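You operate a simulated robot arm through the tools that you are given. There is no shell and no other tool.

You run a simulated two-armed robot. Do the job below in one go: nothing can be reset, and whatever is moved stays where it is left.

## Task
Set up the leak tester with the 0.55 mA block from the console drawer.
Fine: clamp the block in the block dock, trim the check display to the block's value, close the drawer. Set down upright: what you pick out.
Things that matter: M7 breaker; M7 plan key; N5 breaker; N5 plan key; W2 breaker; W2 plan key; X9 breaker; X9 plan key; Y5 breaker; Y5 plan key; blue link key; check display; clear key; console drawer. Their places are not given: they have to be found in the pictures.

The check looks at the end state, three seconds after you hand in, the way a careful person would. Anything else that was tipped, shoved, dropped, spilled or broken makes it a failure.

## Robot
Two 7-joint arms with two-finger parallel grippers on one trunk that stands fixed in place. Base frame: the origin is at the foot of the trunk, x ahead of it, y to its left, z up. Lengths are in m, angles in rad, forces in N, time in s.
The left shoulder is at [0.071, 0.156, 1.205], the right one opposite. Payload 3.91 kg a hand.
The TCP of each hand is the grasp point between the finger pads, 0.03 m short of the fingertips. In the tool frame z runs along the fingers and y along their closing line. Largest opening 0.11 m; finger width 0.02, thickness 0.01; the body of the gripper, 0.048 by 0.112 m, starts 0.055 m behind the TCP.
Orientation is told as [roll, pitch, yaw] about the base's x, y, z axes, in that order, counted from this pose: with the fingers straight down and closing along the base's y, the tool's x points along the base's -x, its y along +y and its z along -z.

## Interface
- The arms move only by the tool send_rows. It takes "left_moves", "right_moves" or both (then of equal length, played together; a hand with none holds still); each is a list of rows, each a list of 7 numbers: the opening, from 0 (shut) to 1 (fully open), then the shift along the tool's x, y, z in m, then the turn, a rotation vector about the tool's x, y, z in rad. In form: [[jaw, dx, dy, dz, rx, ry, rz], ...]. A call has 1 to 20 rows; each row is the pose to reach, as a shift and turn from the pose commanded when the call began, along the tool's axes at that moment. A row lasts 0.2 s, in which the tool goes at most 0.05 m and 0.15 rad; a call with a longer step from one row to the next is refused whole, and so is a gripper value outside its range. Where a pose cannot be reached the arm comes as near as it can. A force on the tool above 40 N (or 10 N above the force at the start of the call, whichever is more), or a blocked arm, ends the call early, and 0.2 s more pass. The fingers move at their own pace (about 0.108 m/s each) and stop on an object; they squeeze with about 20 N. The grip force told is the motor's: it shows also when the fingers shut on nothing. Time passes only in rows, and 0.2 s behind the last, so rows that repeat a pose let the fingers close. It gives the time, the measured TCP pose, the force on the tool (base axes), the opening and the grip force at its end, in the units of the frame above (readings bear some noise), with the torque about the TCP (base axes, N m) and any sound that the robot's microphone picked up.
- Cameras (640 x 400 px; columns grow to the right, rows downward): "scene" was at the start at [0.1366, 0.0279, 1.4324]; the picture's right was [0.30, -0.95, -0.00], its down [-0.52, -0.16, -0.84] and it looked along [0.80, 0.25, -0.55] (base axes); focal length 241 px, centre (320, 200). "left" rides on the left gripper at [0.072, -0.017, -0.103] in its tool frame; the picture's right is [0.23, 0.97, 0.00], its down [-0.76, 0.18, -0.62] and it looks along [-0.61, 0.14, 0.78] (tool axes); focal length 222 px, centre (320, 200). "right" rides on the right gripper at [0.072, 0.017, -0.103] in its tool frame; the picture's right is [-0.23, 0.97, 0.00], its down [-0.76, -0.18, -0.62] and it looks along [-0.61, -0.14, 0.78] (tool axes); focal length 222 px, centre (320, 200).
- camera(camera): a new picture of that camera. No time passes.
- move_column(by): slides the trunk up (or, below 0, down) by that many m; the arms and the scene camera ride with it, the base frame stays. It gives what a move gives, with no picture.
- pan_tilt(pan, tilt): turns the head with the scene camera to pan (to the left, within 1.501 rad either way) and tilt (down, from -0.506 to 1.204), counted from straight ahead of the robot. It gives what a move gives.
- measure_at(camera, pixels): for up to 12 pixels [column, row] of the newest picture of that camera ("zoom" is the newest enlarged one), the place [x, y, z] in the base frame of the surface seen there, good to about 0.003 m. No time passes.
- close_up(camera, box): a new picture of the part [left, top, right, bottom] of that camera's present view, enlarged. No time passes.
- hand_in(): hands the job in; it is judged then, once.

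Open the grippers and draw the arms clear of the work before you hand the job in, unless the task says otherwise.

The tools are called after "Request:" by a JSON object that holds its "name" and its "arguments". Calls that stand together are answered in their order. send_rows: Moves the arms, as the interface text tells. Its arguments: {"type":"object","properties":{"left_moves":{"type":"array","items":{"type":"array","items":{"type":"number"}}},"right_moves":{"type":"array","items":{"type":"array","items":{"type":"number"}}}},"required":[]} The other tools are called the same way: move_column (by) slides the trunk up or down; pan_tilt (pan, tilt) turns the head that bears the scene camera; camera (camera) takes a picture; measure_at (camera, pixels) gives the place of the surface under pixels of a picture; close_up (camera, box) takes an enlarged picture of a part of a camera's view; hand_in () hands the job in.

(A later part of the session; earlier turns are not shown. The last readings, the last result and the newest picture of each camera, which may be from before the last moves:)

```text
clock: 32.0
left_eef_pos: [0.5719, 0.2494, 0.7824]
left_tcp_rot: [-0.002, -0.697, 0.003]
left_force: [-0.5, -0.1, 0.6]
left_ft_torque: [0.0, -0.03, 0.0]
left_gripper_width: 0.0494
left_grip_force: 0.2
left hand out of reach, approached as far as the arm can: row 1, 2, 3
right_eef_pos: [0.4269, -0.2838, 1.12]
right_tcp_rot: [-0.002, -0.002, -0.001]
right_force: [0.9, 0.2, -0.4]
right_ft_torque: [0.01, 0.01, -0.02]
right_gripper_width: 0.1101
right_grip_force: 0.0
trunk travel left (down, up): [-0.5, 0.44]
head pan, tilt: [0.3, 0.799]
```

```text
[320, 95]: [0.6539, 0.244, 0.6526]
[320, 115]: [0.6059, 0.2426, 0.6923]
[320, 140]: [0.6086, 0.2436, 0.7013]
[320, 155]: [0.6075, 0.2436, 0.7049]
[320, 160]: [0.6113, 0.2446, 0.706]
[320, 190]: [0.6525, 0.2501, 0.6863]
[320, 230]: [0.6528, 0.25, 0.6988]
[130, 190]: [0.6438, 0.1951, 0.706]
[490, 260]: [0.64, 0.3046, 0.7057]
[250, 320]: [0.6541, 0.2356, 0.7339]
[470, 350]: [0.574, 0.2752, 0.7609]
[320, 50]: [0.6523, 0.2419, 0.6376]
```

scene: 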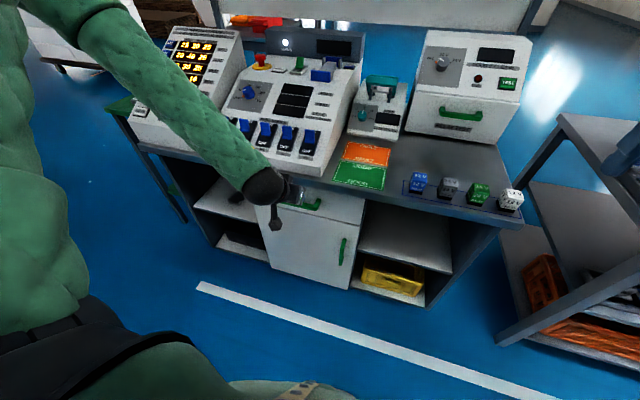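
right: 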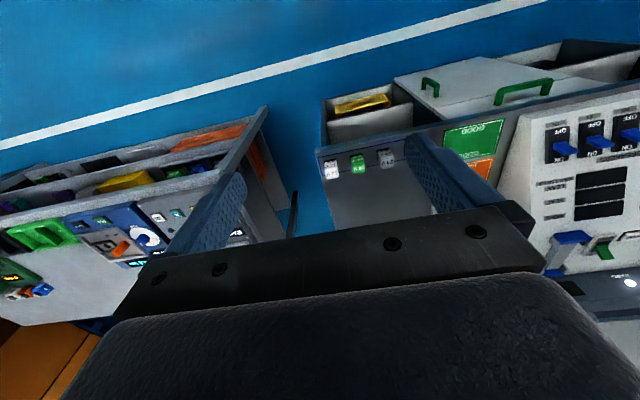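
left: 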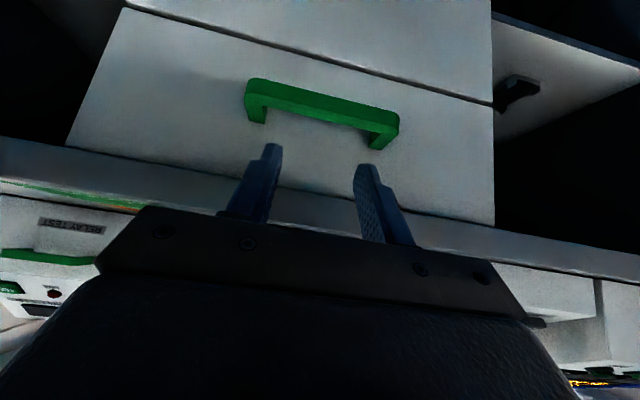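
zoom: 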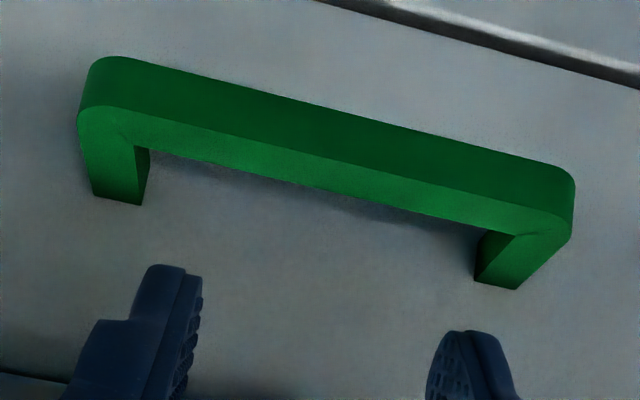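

Bar: x 0.606–0.620, top z≈0.705; drawer front x≈0.653. Sliding 0.078 m along the fingers should put the tips behind the bar with about 3 mm clearance on each side.

Request:
{"name": "send_rows", "arguments": {"left_moves": [[0.35, 0, 0, 0.025, 0, 0, 0], [0.35, 0, 0, 0.05, 0, 0, 0], [0.35, 0, 0, 0.065, 0, 0, 0], [0.35, 0, 0, 0.078, 0, 0, 0]]}}

Request:
{"name": "camera", "arguments": {"camera": "left"}}

Request:
{"name": "close_up", "arguments": {"camera": "left", "box": [200, 100, 440, 250]}}

```text
clock: 33.0
left_eef_pos: [0.6201, 0.2485, 0.721]
left_tcp_rot: [0.0, -0.698, -0.001]
left_force: [-0.4, 0.1, -0.6]
left_ft_torque: [0.0, -0.03, -0.02]
left_gripper_width: 0.0385
left_grip_force: 0.0
right_eef_pos: [0.4264, -0.2847, 1.1199]
right_tcp_rot: [0.001, 0.0, 0.0]
right_force: [1.0, -0.1, -1.1]
right_ft_torque: [0.0, -0.01, -0.06]
right_gripper_width: 0.1101
right_grip_force: 0.1
trunk travel left (down, up): [-0.5, 0.44]
head pan, tilt: [0.3, 0.799]
```

```text
taken
```

left: 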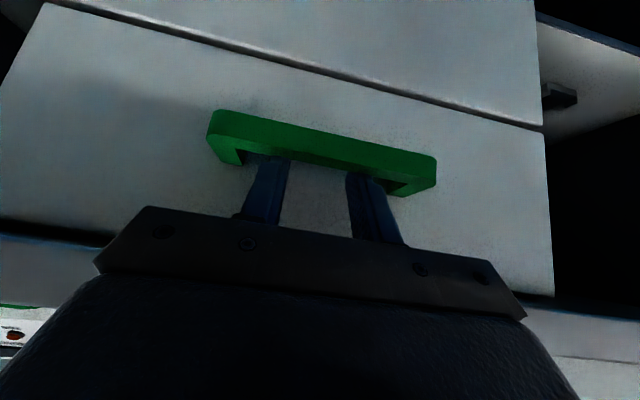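

```text
2.67 times, centred on (320, 175) of left
```

zoom: 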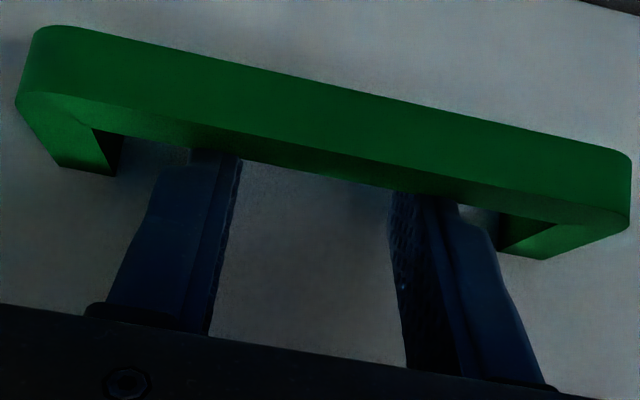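

The fingertips are behind the bar with no contact force. Now I pull straight toward the robot (−x) by 0.10 m.

Request:
{"name": "send_rows", "arguments": {"left_moves": [[0.35, 0.0115, 0, -0.0096, 0, 0, 0], [0.35, 0.023, 0, -0.0193, 0, 0, 0], [0.35, 0.0345, 0, -0.0289, 0, 0, 0], [0.35, 0.046, 0, -0.0386, 0, 0, 0], [0.35, 0.0575, 0, -0.0482, 0, 0, 0], [0.35, 0.069, 0, -0.0579, 0, 0, 0], [0.35, 0.0766, 0, -0.0643, 0, 0, 0]]}}

Request:
{"name": "camera", "arguments": {"camera": "left"}}

Request:
{"name": "camera", "arguments": {"camera": "scene"}}

```text
clock: 34.6
left_eef_pos: [0.5357, 0.2475, 0.7137]
left_tcp_rot: [0.0, -0.695, 0.001]
left_force: [0.3, -1.9, 9.3]
left_ft_torque: [-0.21, -0.02, 0.16]
left_gripper_width: 0.0387
left_grip_force: 0.0
left hand out of reach, approached as far as the arm can: row 6, 7
right_eef_pos: [0.4274, -0.2853, 1.1198]
right_tcp_rot: [0.0, 0.0, -0.002]
right_force: [-0.4, -0.5, -0.8]
right_ft_torque: [-0.04, 0.02, 0.02]
right_gripper_width: 0.11
right_grip_force: 0.0
trunk travel left (down, up): [-0.5, 0.44]
head pan, tilt: [0.3, 0.799]
```

```text
taken
```

left: 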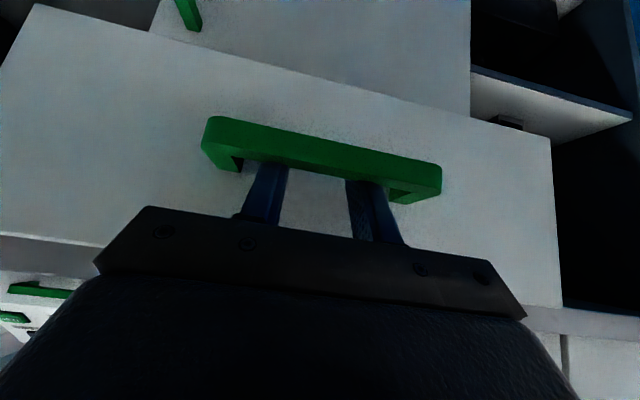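

```text
taken
```

scene: 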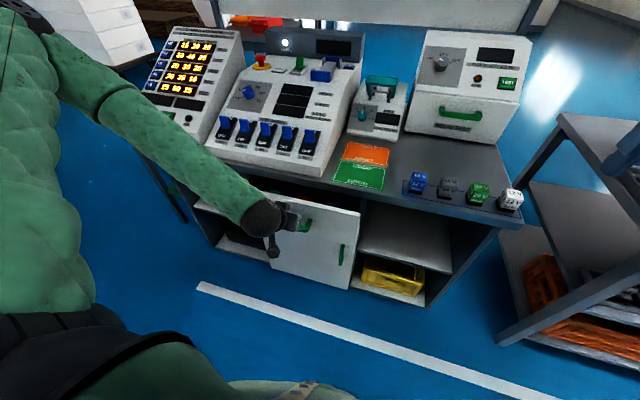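

The drawer came out about 0.085 m, then the arm hit its limit in this tilt. I'll lift the fingers off the bar and turn the hand to point straight down so I can pull closer in.

Request:
{"name": "send_rows", "arguments": {"left_moves": [[0.35, -0.0193, 0, -0.023, 0, 0, 0], [0.35, -0.0386, 0, -0.046, 0, 0.14, 0], [0.35, -0.0514, 0, -0.0613, 0, 0.28, 0], [0.35, -0.0643, 0, -0.0766, 0, 0.42, 0], [0.35, -0.0643, 0, -0.0766, 0, 0.56, 0], [0.35, -0.0643, 0, -0.0766, 0, 0.697, 0]]}}

Request:
{"name": "camera", "arguments": {"camera": "left"}}

Request:
{"name": "camera", "arguments": {"camera": "scene"}}

```text
clock: 36.0
left_eef_pos: [0.5374, 0.2475, 0.8149]
left_tcp_rot: [-0.002, 0.0, -0.002]
left_force: [-0.4, 0.4, -0.4]
left_ft_torque: [-0.01, 0.03, -0.02]
left_gripper_width: 0.0386
left_grip_force: 0.0
left hand out of reach, approached as far as the arm can: row 1, 2
right_eef_pos: [0.4281, -0.2854, 1.1204]
right_tcp_rot: [0.001, -0.001, -0.001]
right_force: [-0.3, -0.4, -0.2]
right_ft_torque: [0.01, -0.03, -0.01]
right_gripper_width: 0.11
right_grip_force: 0.0
trunk travel left (down, up): [-0.5, 0.44]
head pan, tilt: [0.3, 0.799]
```

```text
taken
```

left: 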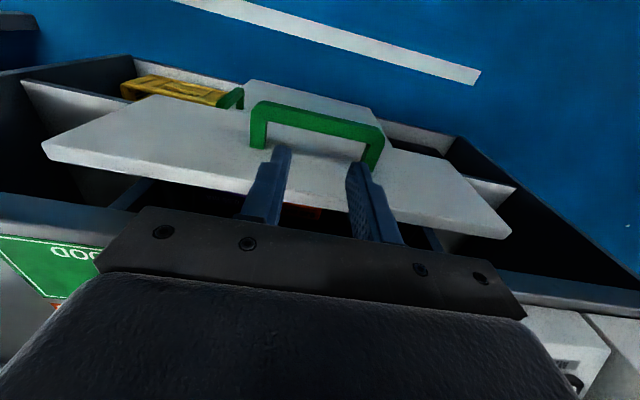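

```text
taken
```

scene: 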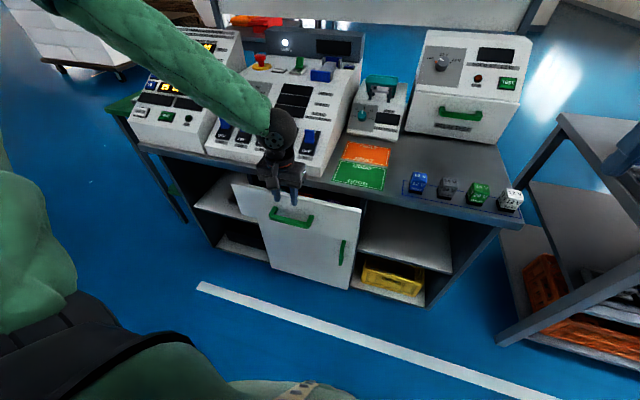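

The hand points straight down above the opened drawer. I'll measure the handle bar and drawer front position now.

Request:
{"name": "measure_at", "arguments": {"camera": "left", "pixels": [[315, 115], [320, 125], [260, 120], [375, 150], [320, 140], [200, 170], [200, 183], [450, 200], [300, 212], [100, 110], [60, 155], [490, 235]]}}

Request:
{"name": "close_up", "arguments": {"camera": "left", "box": [220, 80, 420, 230]}}

```text
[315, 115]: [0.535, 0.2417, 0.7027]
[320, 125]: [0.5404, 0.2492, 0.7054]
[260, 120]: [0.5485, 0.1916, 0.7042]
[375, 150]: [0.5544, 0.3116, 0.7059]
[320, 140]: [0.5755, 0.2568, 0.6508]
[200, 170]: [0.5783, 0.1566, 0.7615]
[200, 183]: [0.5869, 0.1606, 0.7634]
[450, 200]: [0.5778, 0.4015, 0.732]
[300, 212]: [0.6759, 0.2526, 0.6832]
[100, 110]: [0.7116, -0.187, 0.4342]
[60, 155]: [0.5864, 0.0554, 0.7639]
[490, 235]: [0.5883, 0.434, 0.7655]
```

```text
2.67 times, centred on (320, 155) of left
```

zoom: 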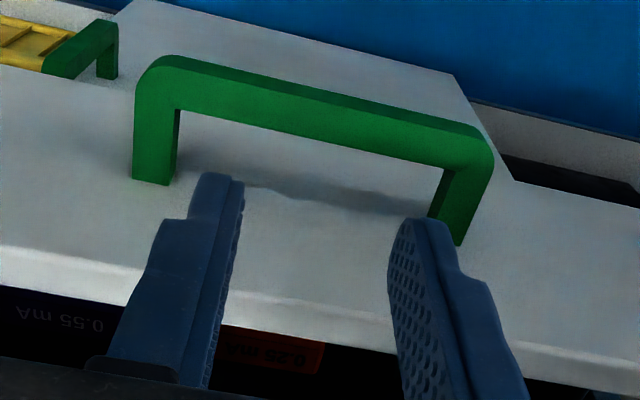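

Bar back is at x≈0.543, drawer front at 0.577, panel top z≈0.763; through the gap I can read "0.55 mA" on a dark block at left (lower y) and "0.25 mA" on an orange one. I'll lower the fingertips between bar and front and pull further.

Request:
{"name": "send_rows", "arguments": {"left_moves": [[0.35, -0.0215, 0, 0.02, 0, 0, 0], [0.35, -0.0215, 0, 0.05, 0, 0, 0], [0.35, -0.0215, 0, 0.08, 0, 0, 0], [0.35, -0.0215, 0, 0.096, 0, 0, 0]]}}

Request:
{"name": "close_up", "arguments": {"camera": "left", "box": [180, 80, 460, 260]}}

```text
clock: 37.0
left_eef_pos: [0.5585, 0.2475, 0.7205]
left_tcp_rot: [-0.002, -0.002, 0.0]
left_force: [0.0, -0.8, 0.5]
left_ft_torque: [0.01, 0.01, 0.0]
left_gripper_width: 0.0383
left_grip_force: 0.0
right_eef_pos: [0.4273, -0.285, 1.1207]
right_tcp_rot: [0.0, 0.0, 0.0]
right_force: [0.3, 0.3, -0.3]
right_ft_torque: [-0.01, -0.02, -0.01]
right_gripper_width: 0.1101
right_grip_force: 0.1
trunk travel left (down, up): [-0.5, 0.44]
head pan, tilt: [0.3, 0.799]
```

```text
2.22 times, centred on (320, 170) of left
```

zoom: 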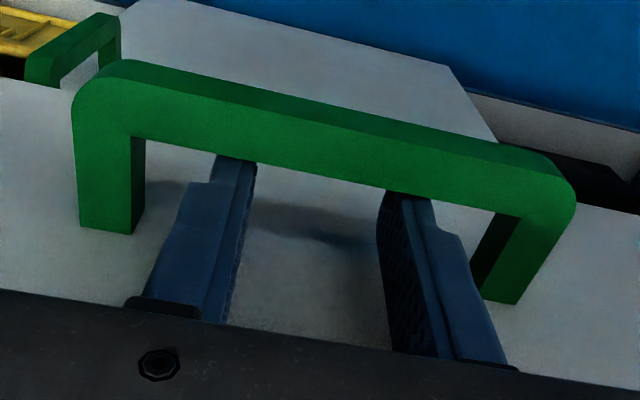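

Fingers are hooked behind the bar with no force. Now pull −x 0.16 m.

Request:
{"name": "send_rows", "arguments": {"left_moves": [[0.35, 0.02, 0, 0, 0, 0, 0], [0.35, 0.04, 0, 0, 0, 0, 0], [0.35, 0.06, 0, 0, 0, 0, 0], [0.35, 0.08, 0, 0, 0, 0, 0], [0.35, 0.1, 0, 0, 0, 0, 0], [0.35, 0.12, 0, 0, 0, 0, 0], [0.35, 0.14, 0, 0, 0, 0, 0], [0.35, 0.16, 0, 0, 0, 0, 0]]}}

Request:
{"name": "camera", "arguments": {"camera": "scene"}}

Request:
{"name": "camera", "arguments": {"camera": "left"}}

```text
clock: 38.8
left_eef_pos: [0.4346, 0.2469, 0.7111]
left_tcp_rot: [0.0, -0.009, 0.0]
left_force: [-0.7, 17.3, 26.5]
left_ft_torque: [-2.47, -0.55, 0.26]
left_gripper_width: 0.0386
left_grip_force: 0.1
left hand out of reach, approached as far as the arm can: row 7, 8
right_eef_pos: [0.4269, -0.2849, 1.122]
right_tcp_rot: [-0.001, 0.0, 0.0]
right_force: [-0.1, 0.4, 0.4]
right_ft_torque: [0.0, 0.02, 0.0]
right_gripper_width: 0.1099
right_grip_force: 0.1
trunk travel left (down, up): [-0.5, 0.44]
head pan, tilt: [0.3, 0.799]
stopped in row 8 (left hand): the force on the tool passed its limit at 173 N (the readings are from after the stop); the commanded pose is now the measured one
```

```text
taken
```

scene: 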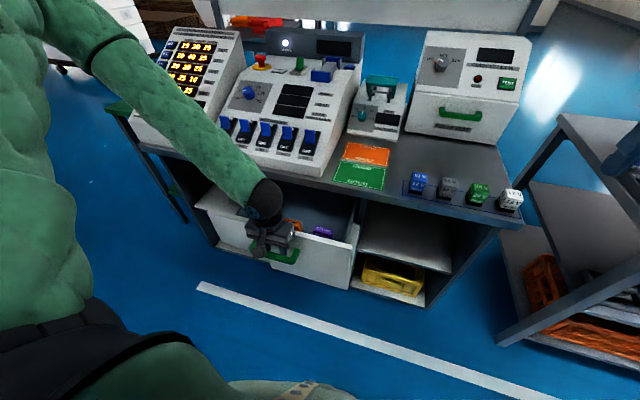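

```text
taken
```

left: 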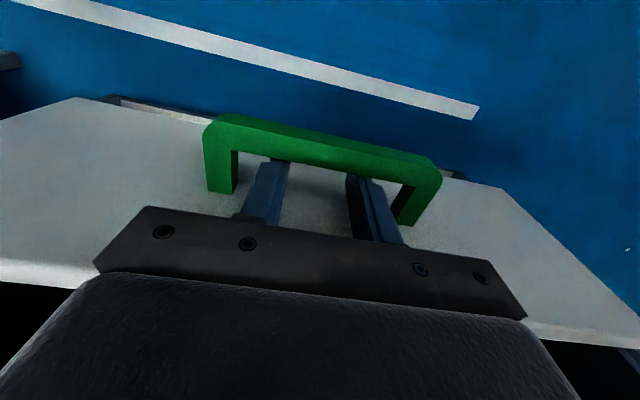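

The drawer is now out ~0.2 m and the arm reached its near limit (pressing ~26 N). I'll lift straight up out of the handle.

Request:
{"name": "send_rows", "arguments": {"left_moves": [[0.35, 0, 0, -0.01, 0, 0, 0], [0.35, 0, 0, -0.03, 0, 0, 0], [0.35, 0, 0, -0.07, 0, 0, 0], [0.35, 0, 0, -0.11, 0, 0, 0], [0.35, 0, 0, -0.15, 0, 0, 0]]}}

Request:
{"name": "camera", "arguments": {"camera": "scene"}}

Request:
{"name": "camera", "arguments": {"camera": "left"}}

```text
clock: 40.0
left_eef_pos: [0.467, 0.2472, 0.859]
left_tcp_rot: [0.0, -0.008, -0.001]
left_force: [0.2, -0.4, 0.8]
left_ft_torque: [0.02, 0.05, 0.05]
left_gripper_width: 0.0385
left_grip_force: 0.1
left hand out of reach, approached as far as the arm can: row 1, 2, 3, 4, 5
right_eef_pos: [0.4257, -0.2854, 1.1206]
right_tcp_rot: [0.0, 0.001, -0.001]
right_force: [0.3, 0.1, 0.6]
right_ft_torque: [0.0, -0.01, -0.01]
right_gripper_width: 0.1099
right_grip_force: 0.1
trunk travel left (down, up): [-0.5, 0.44]
head pan, tilt: [0.3, 0.799]
```

```text
taken
```

scene: 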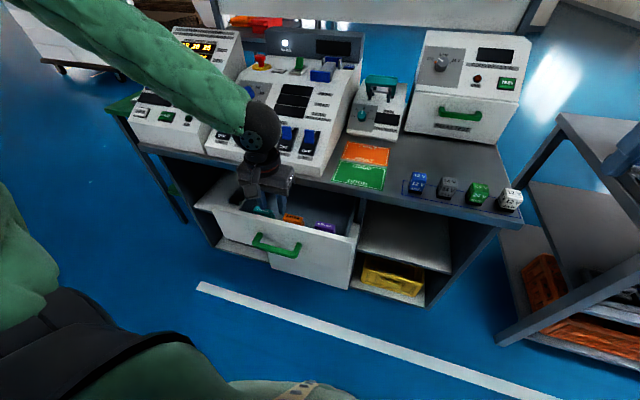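

```text
taken
```

left: 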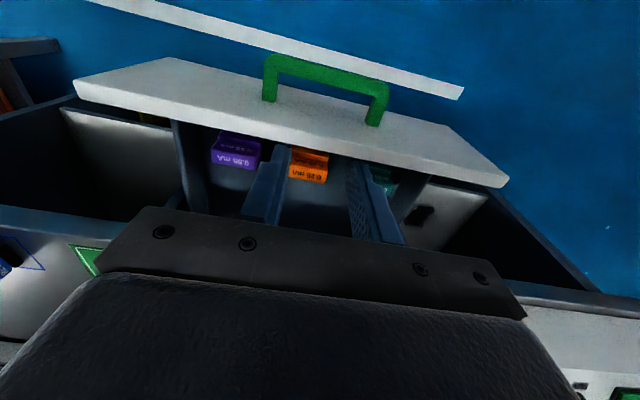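

The drawer holds a purple block at (237,150), an orange one (308,165) and a teal one (382,178). I'll zoom to read their labels and measure.

Request:
{"name": "close_up", "arguments": {"camera": "left", "box": [190, 110, 270, 200]}}

Request:
{"name": "close_up", "arguments": {"camera": "left", "box": [170, 110, 430, 230]}}

Request:
{"name": "close_up", "arguments": {"camera": "scene", "box": [220, 180, 370, 270]}}

```text
4.44 times, centred on (230, 155) of left
```

zoom: 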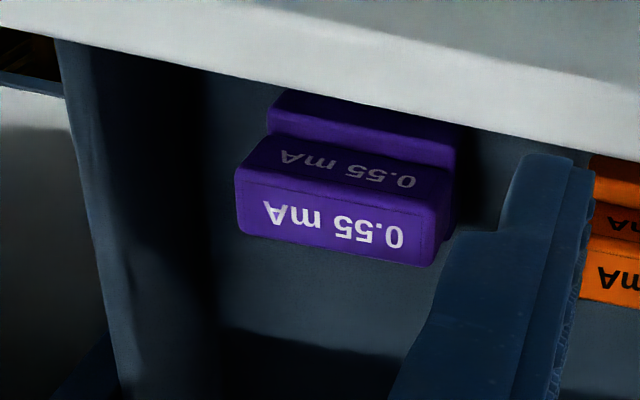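

```text
2.46 times, centred on (300, 170) of left
```

zoom: 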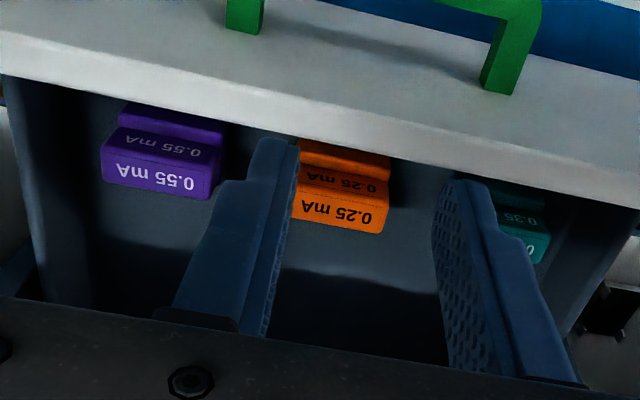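

```text
4.27 times, centred on (295, 225) of scene
```

zoom: 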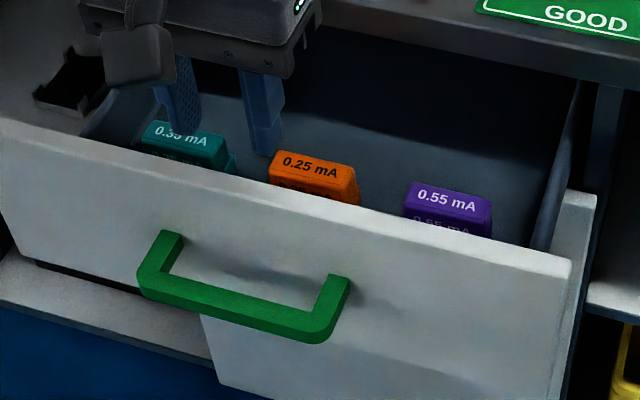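

The purple block is the 0.55 mA one, at the right-hand side of the drawer. I'll measure its corners from the newest zoom (scene) and the hand camera.

Request:
{"name": "measure_at", "arguments": {"camera": "zoom", "pixels": [[420, 186], [488, 198], [485, 210], [412, 203], [448, 200], [440, 220], [315, 165], [310, 190], [570, 262], [240, 210], [330, 130], [545, 240]]}}

Request:
{"name": "measure_at", "arguments": {"camera": "left", "pixels": [[237, 160], [216, 160], [256, 165], [237, 148], [240, 138], [308, 178], [308, 160], [250, 190], [160, 120], [200, 175], [290, 190], [420, 170]]}}

```text
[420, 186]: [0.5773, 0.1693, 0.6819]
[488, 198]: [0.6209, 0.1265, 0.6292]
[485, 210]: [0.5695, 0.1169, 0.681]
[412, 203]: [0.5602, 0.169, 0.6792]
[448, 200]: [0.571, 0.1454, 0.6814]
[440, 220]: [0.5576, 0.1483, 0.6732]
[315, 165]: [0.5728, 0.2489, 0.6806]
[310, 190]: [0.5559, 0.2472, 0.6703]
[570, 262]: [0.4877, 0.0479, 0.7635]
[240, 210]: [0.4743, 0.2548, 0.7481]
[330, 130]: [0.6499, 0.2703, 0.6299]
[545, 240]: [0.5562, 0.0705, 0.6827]
```

```text
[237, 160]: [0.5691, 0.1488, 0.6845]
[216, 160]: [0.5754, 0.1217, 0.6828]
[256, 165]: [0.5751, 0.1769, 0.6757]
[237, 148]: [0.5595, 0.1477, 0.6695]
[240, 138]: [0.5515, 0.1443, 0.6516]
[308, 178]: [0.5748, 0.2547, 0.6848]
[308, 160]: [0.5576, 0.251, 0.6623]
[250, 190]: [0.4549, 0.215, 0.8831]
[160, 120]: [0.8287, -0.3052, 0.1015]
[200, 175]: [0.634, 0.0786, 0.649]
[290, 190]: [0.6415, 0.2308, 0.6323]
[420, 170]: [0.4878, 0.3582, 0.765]
```

Block: y 0.120–0.173, top z≈0.683, drawer floor z≈0.63. Before picking it I want a finer look at the block's shape and the clamp dock from this height.

Request:
{"name": "close_up", "arguments": {"camera": "scene", "box": [345, 68, 415, 140]}}

Request:
{"name": "close_up", "arguments": {"camera": "scene", "box": [308, 216, 344, 240]}}

Request:
{"name": "close_up", "arguments": {"camera": "left", "box": [200, 120, 280, 180]}}

Request:
{"name": "measure_at", "arguments": {"camera": "zoom", "pixels": [[150, 130], [150, 160], [150, 180], [150, 200], [150, 215], [150, 230], [60, 180], [80, 210], [270, 230], [275, 200], [100, 110], [280, 130]]}}

```text
5.56 times, centred on (380, 104) of scene
```

zoom: 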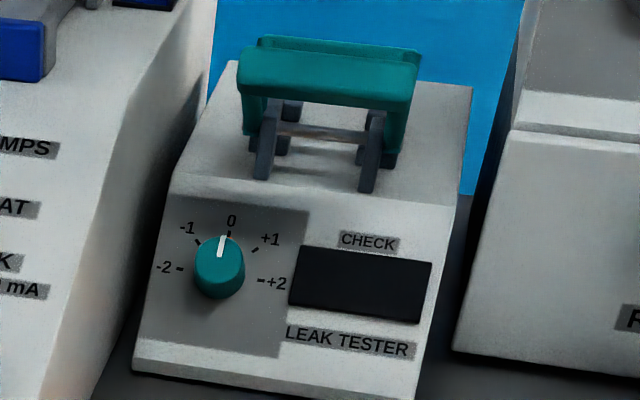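

```text
16.00 times, centred on (326, 228) of scene
```

zoom: 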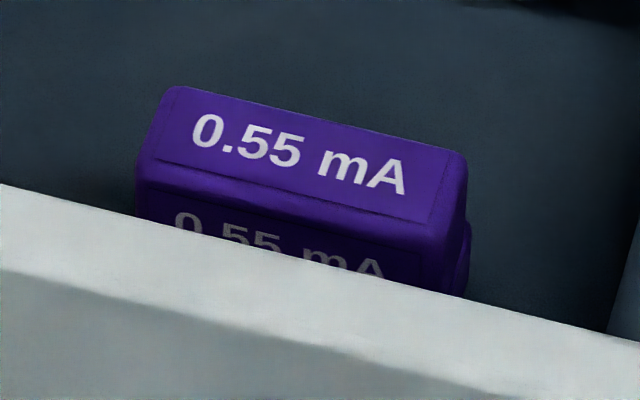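

```text
6.67 times, centred on (240, 150) of left
```

zoom: 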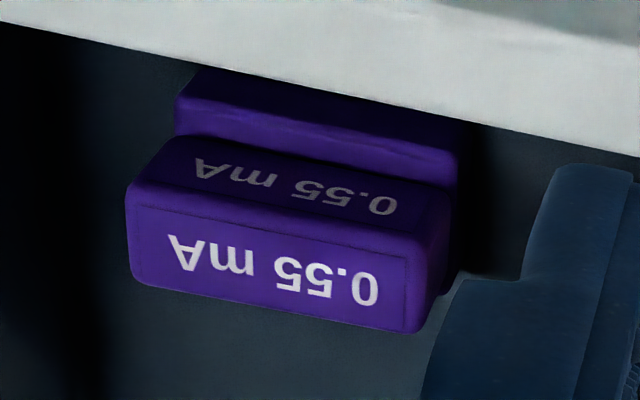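

```text
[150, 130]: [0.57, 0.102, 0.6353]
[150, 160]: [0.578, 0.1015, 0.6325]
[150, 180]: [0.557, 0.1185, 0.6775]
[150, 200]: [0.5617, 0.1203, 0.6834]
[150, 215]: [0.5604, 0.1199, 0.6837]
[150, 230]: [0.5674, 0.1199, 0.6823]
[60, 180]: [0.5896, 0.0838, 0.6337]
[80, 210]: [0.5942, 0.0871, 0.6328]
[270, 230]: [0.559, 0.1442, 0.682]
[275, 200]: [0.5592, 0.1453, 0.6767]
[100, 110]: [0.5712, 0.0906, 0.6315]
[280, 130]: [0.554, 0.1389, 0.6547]
```

I can see the clamp better now: grip bar in front-top, a second bar behind, dark cheeks and a rod. I'll zoom further in and measure many points on it.

Request:
{"name": "close_up", "arguments": {"camera": "scene", "box": [368, 72, 400, 92]}}

Request:
{"name": "measure_at", "arguments": {"camera": "zoom", "pixels": [[320, 40], [320, 70], [320, 110], [320, 160], [200, 250], [150, 300], [480, 300], [470, 370], [300, 290], [240, 230], [300, 330], [230, 330]]}}

```text
16.00 times, centred on (384, 82) of scene
```

zoom: 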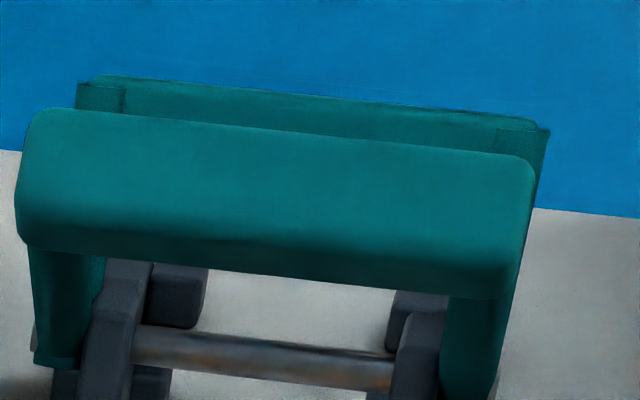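

```text
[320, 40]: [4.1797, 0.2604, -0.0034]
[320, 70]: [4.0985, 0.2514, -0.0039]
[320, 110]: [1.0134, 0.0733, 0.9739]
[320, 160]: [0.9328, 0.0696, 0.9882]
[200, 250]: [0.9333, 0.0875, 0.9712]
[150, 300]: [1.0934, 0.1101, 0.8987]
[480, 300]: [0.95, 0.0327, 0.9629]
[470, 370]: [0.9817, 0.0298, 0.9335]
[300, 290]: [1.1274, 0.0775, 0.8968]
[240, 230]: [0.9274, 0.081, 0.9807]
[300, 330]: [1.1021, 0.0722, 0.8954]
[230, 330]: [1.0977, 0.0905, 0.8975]
```

Next I measure the purple block's top face depth and its ledge (zoom of the hand camera) to centre the grasp.

Request:
{"name": "close_up", "arguments": {"camera": "left", "box": [200, 120, 280, 180]}}

Request:
{"name": "measure_at", "arguments": {"camera": "zoom", "pixels": [[270, 245], [270, 260], [270, 280], [270, 300], [270, 312], [300, 160], [300, 140], [300, 120], [300, 110], [160, 275], [400, 310], [440, 250]]}}

```text
6.67 times, centred on (240, 150) of left
```

zoom: 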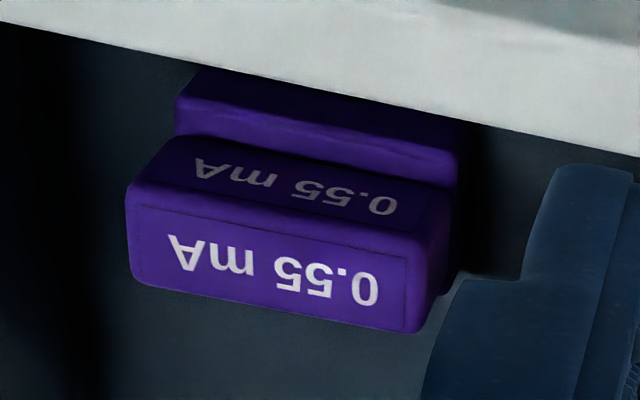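

```text
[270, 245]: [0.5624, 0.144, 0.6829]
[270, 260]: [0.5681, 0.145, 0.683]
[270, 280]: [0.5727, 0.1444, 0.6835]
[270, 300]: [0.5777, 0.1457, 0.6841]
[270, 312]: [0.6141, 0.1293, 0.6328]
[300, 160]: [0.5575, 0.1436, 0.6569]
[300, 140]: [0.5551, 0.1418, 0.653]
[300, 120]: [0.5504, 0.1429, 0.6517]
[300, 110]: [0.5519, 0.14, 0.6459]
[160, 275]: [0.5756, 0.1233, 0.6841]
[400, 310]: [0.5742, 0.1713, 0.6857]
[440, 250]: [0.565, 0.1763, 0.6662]
```

The block's upper part is ~0.022 deep (x 0.558–0.580), 0.054 wide in y, with a ledge in front at z≈0.653. Before choosing the grasp direction I need to see the dock from steeper above, so I raise the trunk 0.4.

Request:
{"name": "move_column", "arguments": {"by": 0.4}}

Request:
{"name": "pan_tilt", "arguments": {"pan": 0.1, "tilt": 0.75}}

Request:
{"name": "camera", "arguments": {"camera": "scene"}}

```text
clock: 43.8
left_eef_pos: [0.4668, 0.2463, 1.2577]
left_tcp_rot: [-0.002, -0.006, 0.0]
left_force: [-0.3, -0.3, -0.6]
left_ft_torque: [-0.02, 0.03, -0.01]
left_gripper_width: 0.0382
left_grip_force: 0.0
right_eef_pos: [0.4277, -0.2861, 1.5193]
right_tcp_rot: [-0.002, 0.001, 0.0]
right_force: [-0.6, -0.2, 0.7]
right_ft_torque: [-0.05, 0.0, 0.01]
right_gripper_width: 0.11
right_grip_force: 0.0
trunk travel left (down, up): [-0.9, 0.04]
head pan, tilt: [0.3, 0.799]
```

```text
clock: 44.6
left_eef_pos: [0.4683, 0.2473, 1.2573]
left_tcp_rot: [-0.001, -0.007, 0.001]
left_force: [-0.4, 0.2, -0.4]
left_ft_torque: [-0.01, -0.01, 0.0]
left_gripper_width: 0.0384
left_grip_force: 0.0
right_eef_pos: [0.428, -0.2847, 1.5205]
right_tcp_rot: [-0.001, 0.003, 0.002]
right_force: [0.3, 0.3, 0.1]
right_ft_torque: [-0.01, 0.0, 0.01]
right_gripper_width: 0.1101
right_grip_force: 0.0
trunk travel left (down, up): [-0.9, 0.04]
head pan, tilt: [0.099, 0.75]
```

```text
taken
```

scene: 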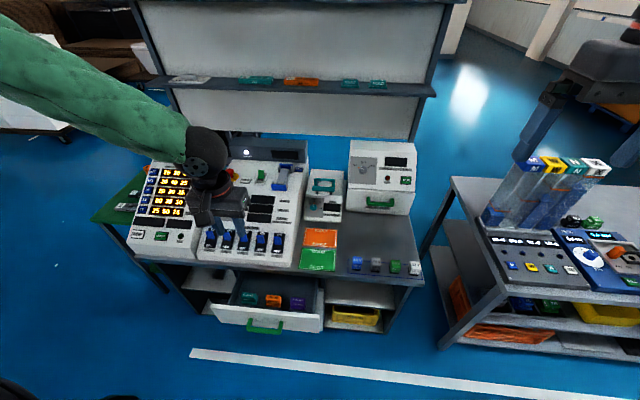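

I have a high view now; zoom in on the tester at ≈(323,192).

Request:
{"name": "close_up", "arguments": {"camera": "scene", "box": [300, 166, 350, 226]}}

Request:
{"name": "close_up", "arguments": {"camera": "scene", "box": [308, 172, 340, 194]}}

Request:
{"name": "measure_at", "arguments": {"camera": "zoom", "pixels": [[320, 100], [320, 140], [320, 180], [320, 220], [320, 260], [320, 300], [320, 340], [230, 200], [410, 200], [250, 150], [390, 150], [320, 60]]}}

```text
6.67 times, centred on (325, 196) of scene
```

zoom: 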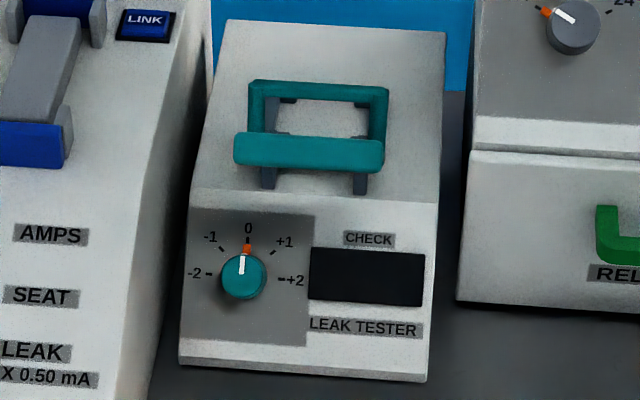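

```text
16.00 times, centred on (324, 183) of scene
```

zoom: 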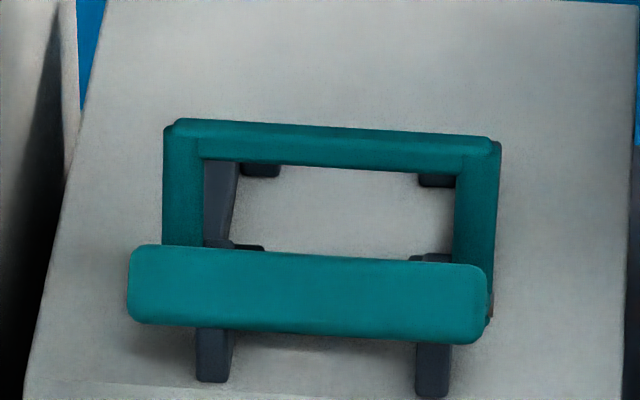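

```text
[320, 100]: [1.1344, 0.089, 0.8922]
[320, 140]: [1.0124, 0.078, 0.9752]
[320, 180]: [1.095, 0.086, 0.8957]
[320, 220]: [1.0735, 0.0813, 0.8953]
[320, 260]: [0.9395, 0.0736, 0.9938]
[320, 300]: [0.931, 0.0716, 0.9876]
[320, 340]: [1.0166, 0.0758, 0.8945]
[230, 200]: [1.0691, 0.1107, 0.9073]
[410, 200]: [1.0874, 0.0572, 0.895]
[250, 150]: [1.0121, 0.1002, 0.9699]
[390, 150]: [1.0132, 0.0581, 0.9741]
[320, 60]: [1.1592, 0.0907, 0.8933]
```

From above I see corner posts around a pocket behind the lever: rear posts at zoom (260,170),(437,180), mid posts at (248,247),(430,257), front legs at (212,355),(432,370). I'll measure these carefully.

Request:
{"name": "measure_at", "arguments": {"camera": "zoom", "pixels": [[262, 170], [437, 180], [246, 247], [432, 257], [212, 340], [212, 372], [432, 355], [434, 388], [218, 190], [218, 225], [475, 200], [180, 200]]}}

Request:
{"name": "close_up", "arguments": {"camera": "scene", "box": [314, 176, 336, 190]}}

```text
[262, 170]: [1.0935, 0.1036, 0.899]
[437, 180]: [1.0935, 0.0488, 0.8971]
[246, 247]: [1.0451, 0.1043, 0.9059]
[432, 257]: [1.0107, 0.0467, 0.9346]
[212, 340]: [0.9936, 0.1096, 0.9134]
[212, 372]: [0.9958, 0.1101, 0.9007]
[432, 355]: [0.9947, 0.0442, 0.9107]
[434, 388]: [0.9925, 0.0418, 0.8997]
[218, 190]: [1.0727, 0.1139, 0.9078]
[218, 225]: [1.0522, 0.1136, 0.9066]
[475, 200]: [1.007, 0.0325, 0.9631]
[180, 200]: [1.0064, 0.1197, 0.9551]
```

```text
16.00 times, centred on (325, 183) of scene
```

zoom: 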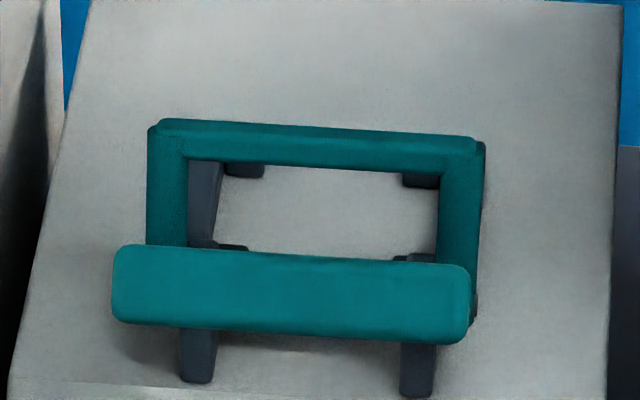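

The dock pocket is behind the lever, centred near (1.07, 0.077) on a floor at z≈0.895, with corner posts at x≈1.045 and 1.093; the lever looks open (press bar up), closing by swinging it back. That's beyond straight-down reach, so I'll pick the block straight down, set it on the bench, and regrasp it tilted. First check free bench space and lower the trunk.

Request:
{"name": "measure_at", "arguments": {"camera": "scene", "pixels": [[337, 231], [336, 249], [335, 269], [305, 268], [357, 258], [357, 272], [376, 262], [365, 240], [355, 225], [345, 283], [380, 225], [349, 262]]}}

Request:
{"name": "move_column", "arguments": {"by": -0.4}}

Request:
{"name": "pan_tilt", "arguments": {"pan": 0.3, "tilt": 0.8}}

```text
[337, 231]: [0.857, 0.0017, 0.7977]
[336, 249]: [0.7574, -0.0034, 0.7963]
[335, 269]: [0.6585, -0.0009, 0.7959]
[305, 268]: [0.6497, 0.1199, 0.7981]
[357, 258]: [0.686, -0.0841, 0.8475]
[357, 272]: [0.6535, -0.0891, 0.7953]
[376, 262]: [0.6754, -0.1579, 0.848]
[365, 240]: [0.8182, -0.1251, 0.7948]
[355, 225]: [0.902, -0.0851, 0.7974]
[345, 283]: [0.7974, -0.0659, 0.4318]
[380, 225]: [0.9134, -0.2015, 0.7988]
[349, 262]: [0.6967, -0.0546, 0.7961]
```

```text
clock: 48.4
left_eef_pos: [0.4666, 0.2478, 0.8581]
left_tcp_rot: [-0.001, -0.004, 0.001]
left_force: [-0.2, -0.3, 0.3]
left_ft_torque: [0.03, 0.0, 0.0]
left_gripper_width: 0.0387
left_grip_force: 0.2
right_eef_pos: [0.4272, -0.2856, 1.1201]
right_tcp_rot: [-0.001, 0.001, 0.001]
right_force: [-0.6, -0.8, 0.0]
right_ft_torque: [-0.01, 0.02, -0.04]
right_gripper_width: 0.1098
right_grip_force: 0.1
trunk travel left (down, up): [-0.5, 0.44]
head pan, tilt: [0.099, 0.75]
```

```text
clock: 49.1
left_eef_pos: [0.467, 0.2465, 0.8566]
left_tcp_rot: [-0.001, -0.006, -0.001]
left_force: [0.6, -0.7, -0.8]
left_ft_torque: [0.02, 0.0, -0.04]
left_gripper_width: 0.0389
left_grip_force: 0.0
right_eef_pos: [0.4276, -0.286, 1.1193]
right_tcp_rot: [0.0, 0.002, 0.001]
right_force: [0.9, -0.2, -0.2]
right_ft_torque: [0.01, -0.03, 0.02]
right_gripper_width: 0.11
right_grip_force: 0.1
trunk travel left (down, up): [-0.5, 0.44]
head pan, tilt: [0.3, 0.799]
```

The bench area around (0.84, −0.04) is free. Now I move the left hand above the purple block at (0.569, 0.147) with the jaw opened to ~0.085 m.

Request:
{"name": "send_rows", "arguments": {"left_moves": [[0.77, -0.03, -0.03, 0.0, 0, 0, 0], [0.77, -0.06, -0.06, 0.0, 0, 0, 0], [0.77, -0.085, -0.085, 0.02, 0, 0, 0], [0.77, -0.102, -0.0995, 0.04, 0, 0, 0], [0.77, -0.102, -0.0995, 0.057, 0, 0, 0]]}}

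Request:
{"name": "camera", "arguments": {"camera": "left"}}

Request:
{"name": "camera", "arguments": {"camera": "scene"}}

```text
clock: 50.3
left_eef_pos: [0.5705, 0.1478, 0.8]
left_tcp_rot: [0.0, -0.007, 0.001]
left_force: [0.4, 0.1, 0.0]
left_ft_torque: [-0.01, 0.01, 0.0]
left_gripper_width: 0.0845
left_grip_force: 0.1
right_eef_pos: [0.4273, -0.2855, 1.1202]
right_tcp_rot: [-0.001, 0.002, 0.0]
right_force: [0.7, 0.1, 0.0]
right_ft_torque: [0.05, -0.01, 0.0]
right_gripper_width: 0.1101
right_grip_force: 0.0
trunk travel left (down, up): [-0.5, 0.44]
head pan, tilt: [0.3, 0.799]
```

```text
taken
```

left: 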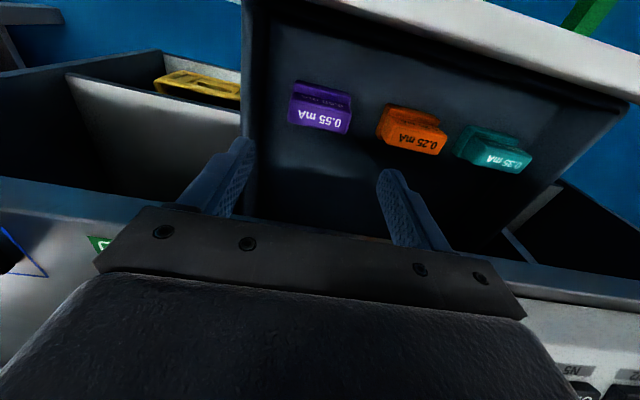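

```text
taken
```

scene: 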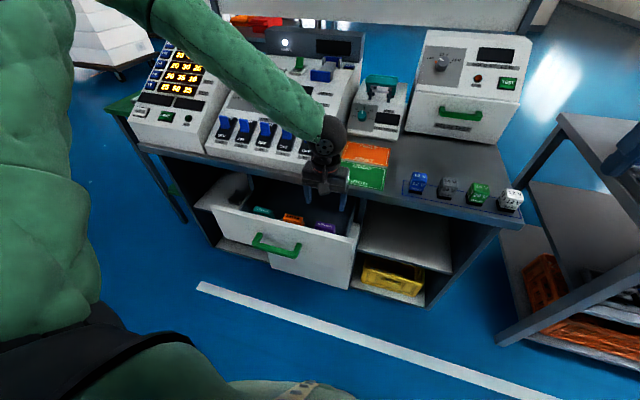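

The block is visible at (320,105) in the hand view. I'll measure its top face edges again from here for precise alignment.

Request:
{"name": "close_up", "arguments": {"camera": "left", "box": [270, 65, 370, 150]}}

Request:
{"name": "measure_at", "arguments": {"camera": "zoom", "pixels": [[200, 275], [320, 290], [430, 315], [310, 330], [320, 250], [320, 265], [300, 200], [300, 170], [300, 130], [140, 280], [470, 300], [470, 240]]}}

```text
4.71 times, centred on (320, 108) of left
```

zoom: 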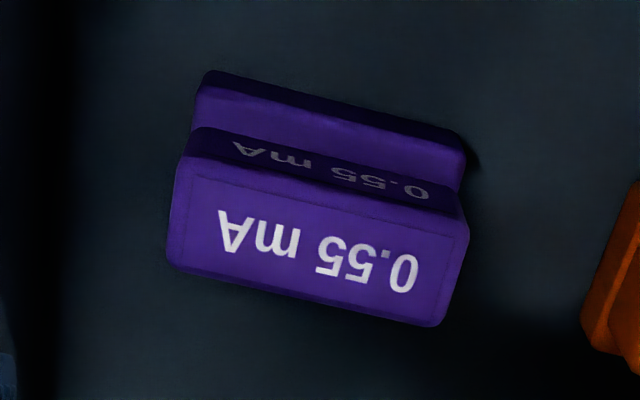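

```text
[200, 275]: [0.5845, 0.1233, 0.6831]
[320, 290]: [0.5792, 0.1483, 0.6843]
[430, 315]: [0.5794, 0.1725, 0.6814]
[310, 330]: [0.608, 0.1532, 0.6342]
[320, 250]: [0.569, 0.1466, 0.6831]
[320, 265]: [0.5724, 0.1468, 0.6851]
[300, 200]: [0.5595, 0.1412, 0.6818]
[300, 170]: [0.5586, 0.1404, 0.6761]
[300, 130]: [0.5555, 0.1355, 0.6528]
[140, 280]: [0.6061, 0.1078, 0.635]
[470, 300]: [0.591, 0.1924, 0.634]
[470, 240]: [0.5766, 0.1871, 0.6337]
```

The block's top spans x 0.557–0.585, y 0.119–0.175, so the hand at (0.5705, 0.1478) is centred. I'll descend to TCP z≈0.678.

Request:
{"name": "send_rows", "arguments": {"left_moves": [[0.77, 0, 0, 0.035, 0, 0, 0], [0.77, 0, 0, 0.07, 0, 0, 0], [0.77, 0, 0, 0.1, 0, 0, 0], [0.77, 0, 0, 0.122, 0, 0, 0]]}}

Request:
{"name": "camera", "arguments": {"camera": "scene"}}

Request:
{"name": "camera", "arguments": {"camera": "left"}}

```text
clock: 51.3
left_eef_pos: [0.5699, 0.1554, 0.6867]
left_tcp_rot: [-0.003, -0.007, 0.0]
left_force: [-0.3, 1.1, -0.2]
left_ft_torque: [0.0, 0.01, -0.02]
left_gripper_width: 0.0846
left_grip_force: 0.2
left hand out of reach, approached as far as the arm can: row 4
right_eef_pos: [0.4274, -0.2846, 1.1204]
right_tcp_rot: [0.001, 0.0, 0.0]
right_force: [-1.4, -0.3, 0.2]
right_ft_torque: [-0.01, -0.01, 0.0]
right_gripper_width: 0.1101
right_grip_force: 0.1
trunk travel left (down, up): [-0.5, 0.44]
head pan, tilt: [0.3, 0.799]
```

```text
taken
```

scene: 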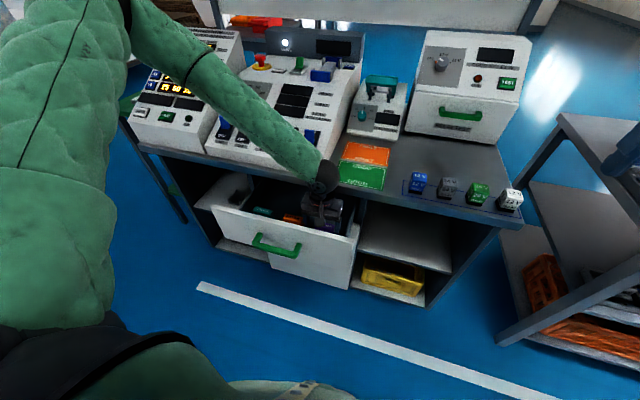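

```text
taken
```

left: 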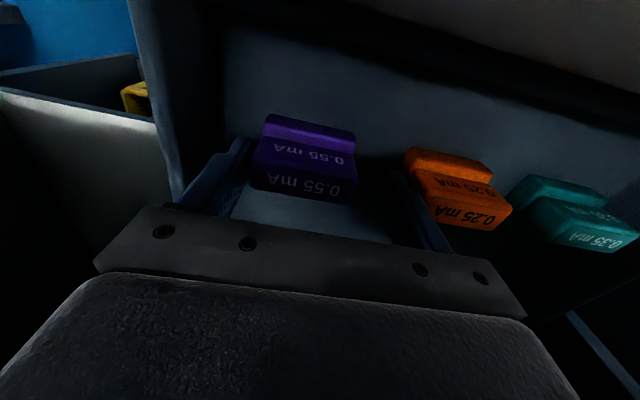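

The arm hit its lower limit (y drifted to 0.155, z 0.687) without touching anything. I'll go back up, lower the trunk 0.1 m, and descend again.

Request:
{"name": "send_rows", "arguments": {"left_moves": [[0.77, 0, -0.004, -0.04, 0, 0, 0], [0.77, 0, -0.0075, -0.08, 0, 0, 0], [0.77, 0, -0.0075, -0.12, 0, 0, 0], [0.77, 0, -0.0075, -0.145, 0, 0, 0]]}}

Request:
{"name": "move_column", "arguments": {"by": -0.1}}

Request:
{"name": "camera", "arguments": {"camera": "left"}}

```text
clock: 52.3
left_eef_pos: [0.569, 0.1478, 0.8305]
left_tcp_rot: [0.0, -0.007, -0.001]
left_force: [0.2, 0.3, 0.2]
left_ft_torque: [0.01, -0.01, 0.0]
left_gripper_width: 0.0849
left_grip_force: 0.1
right_eef_pos: [0.4272, -0.2853, 1.1205]
right_tcp_rot: [-0.001, 0.0, 0.001]
right_force: [-0.2, 0.7, 0.9]
right_ft_torque: [0.01, -0.01, 0.02]
right_gripper_width: 0.11
right_grip_force: 0.1
trunk travel left (down, up): [-0.5, 0.44]
head pan, tilt: [0.3, 0.799]
```

```text
clock: 53.7
left_eef_pos: [0.5686, 0.1486, 0.7296]
left_tcp_rot: [0.001, -0.005, 0.0]
left_force: [-0.9, -0.4, 0.3]
left_ft_torque: [-0.02, 0.04, -0.02]
left_gripper_width: 0.0848
left_grip_force: 0.1
right_eef_pos: [0.4273, -0.2845, 1.0208]
right_tcp_rot: [-0.001, 0.0, -0.001]
right_force: [-0.4, 0.1, -0.6]
right_ft_torque: [-0.01, -0.03, 0.01]
right_gripper_width: 0.1101
right_grip_force: 0.0
trunk travel left (down, up): [-0.4, 0.54]
head pan, tilt: [0.3, 0.799]
```

```text
taken
```

left: 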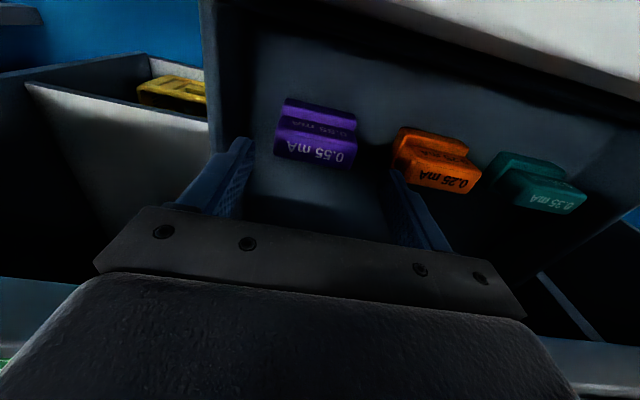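

Now at z 0.730 right above the block with the block between the fingers. Descend 0.052 m.

Request:
{"name": "send_rows", "arguments": {"left_moves": [[0.77, -0.001, -0.001, 0.02, 0, 0, 0], [0.77, -0.001, -0.001, 0.04, 0, 0, 0], [0.77, -0.001, -0.001, 0.052, 0, 0, 0]]}}

Request:
{"name": "camera", "arguments": {"camera": "left"}}

Request:
{"name": "close_up", "arguments": {"camera": "scene", "box": [260, 130, 400, 250]}}

```text
clock: 54.5
left_eef_pos: [0.5702, 0.146, 0.679]
left_tcp_rot: [-0.002, -0.004, 0.001]
left_force: [0.2, 0.4, 0.4]
left_ft_torque: [-0.02, -0.01, -0.02]
left_gripper_width: 0.0848
left_grip_force: 0.0
right_eef_pos: [0.4275, -0.2852, 1.0196]
right_tcp_rot: [0.002, 0.001, 0.0]
right_force: [0.0, -0.4, 0.8]
right_ft_torque: [0.01, 0.02, -0.02]
right_gripper_width: 0.11
right_grip_force: 0.1
trunk travel left (down, up): [-0.4, 0.54]
head pan, tilt: [0.3, 0.799]
```

```text
taken
```

left: 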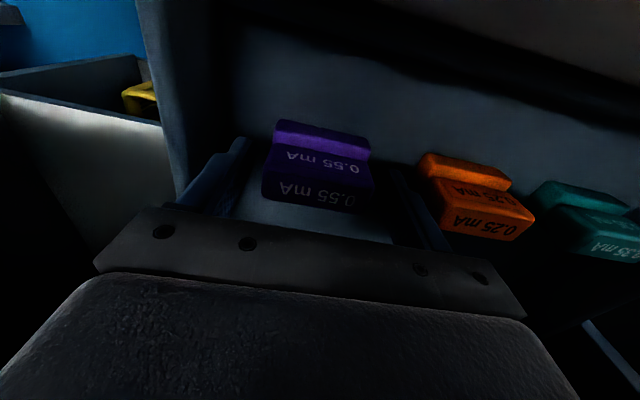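

```text
3.33 times, centred on (330, 190) of scene
```

zoom: 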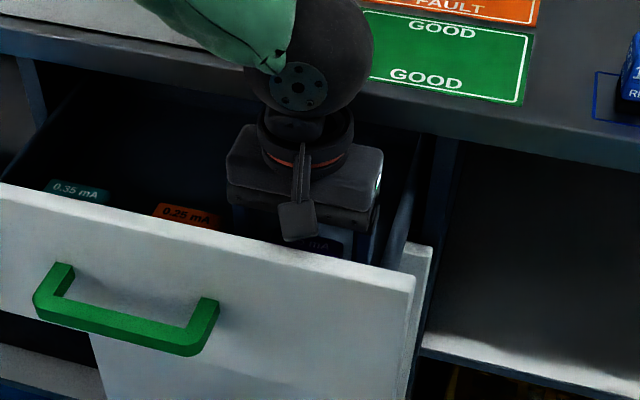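

No contact forces; block is between the fingers. Close the jaw on the block.

Request:
{"name": "send_rows", "arguments": {"left_moves": [[0, 0, 0, 0, 0, 0, 0], [0, 0, 0, 0, 0, 0, 0], [0, 0, 0, 0, 0, 0, 0], [0, 0, 0, 0, 0, 0, 0]]}}

Request:
{"name": "camera", "arguments": {"camera": "left"}}

```text
clock: 55.5
left_eef_pos: [0.5702, 0.1467, 0.678]
left_tcp_rot: [-0.002, -0.005, 0.0]
left_force: [-0.5, 0.0, 1.2]
left_ft_torque: [-0.02, -0.02, 0.0]
left_gripper_width: 0.0617
left_grip_force: 20.0
right_eef_pos: [0.4268, -0.2853, 1.0204]
right_tcp_rot: [0.0, -0.001, -0.001]
right_force: [-1.0, 0.2, -0.3]
right_ft_torque: [0.01, -0.01, -0.01]
right_gripper_width: 0.1099
right_grip_force: 0.1
trunk travel left (down, up): [-0.4, 0.54]
head pan, tilt: [0.3, 0.799]
```

```text
taken
```

left: 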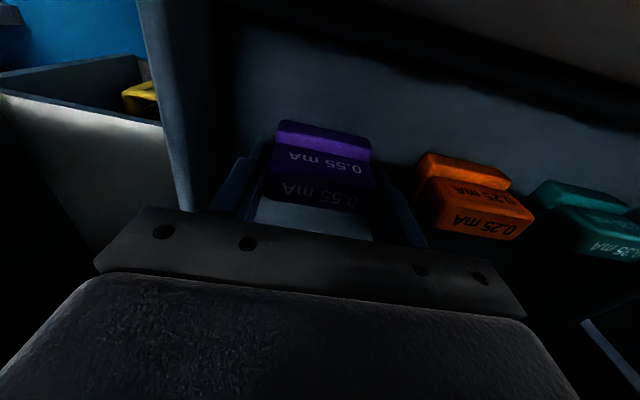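

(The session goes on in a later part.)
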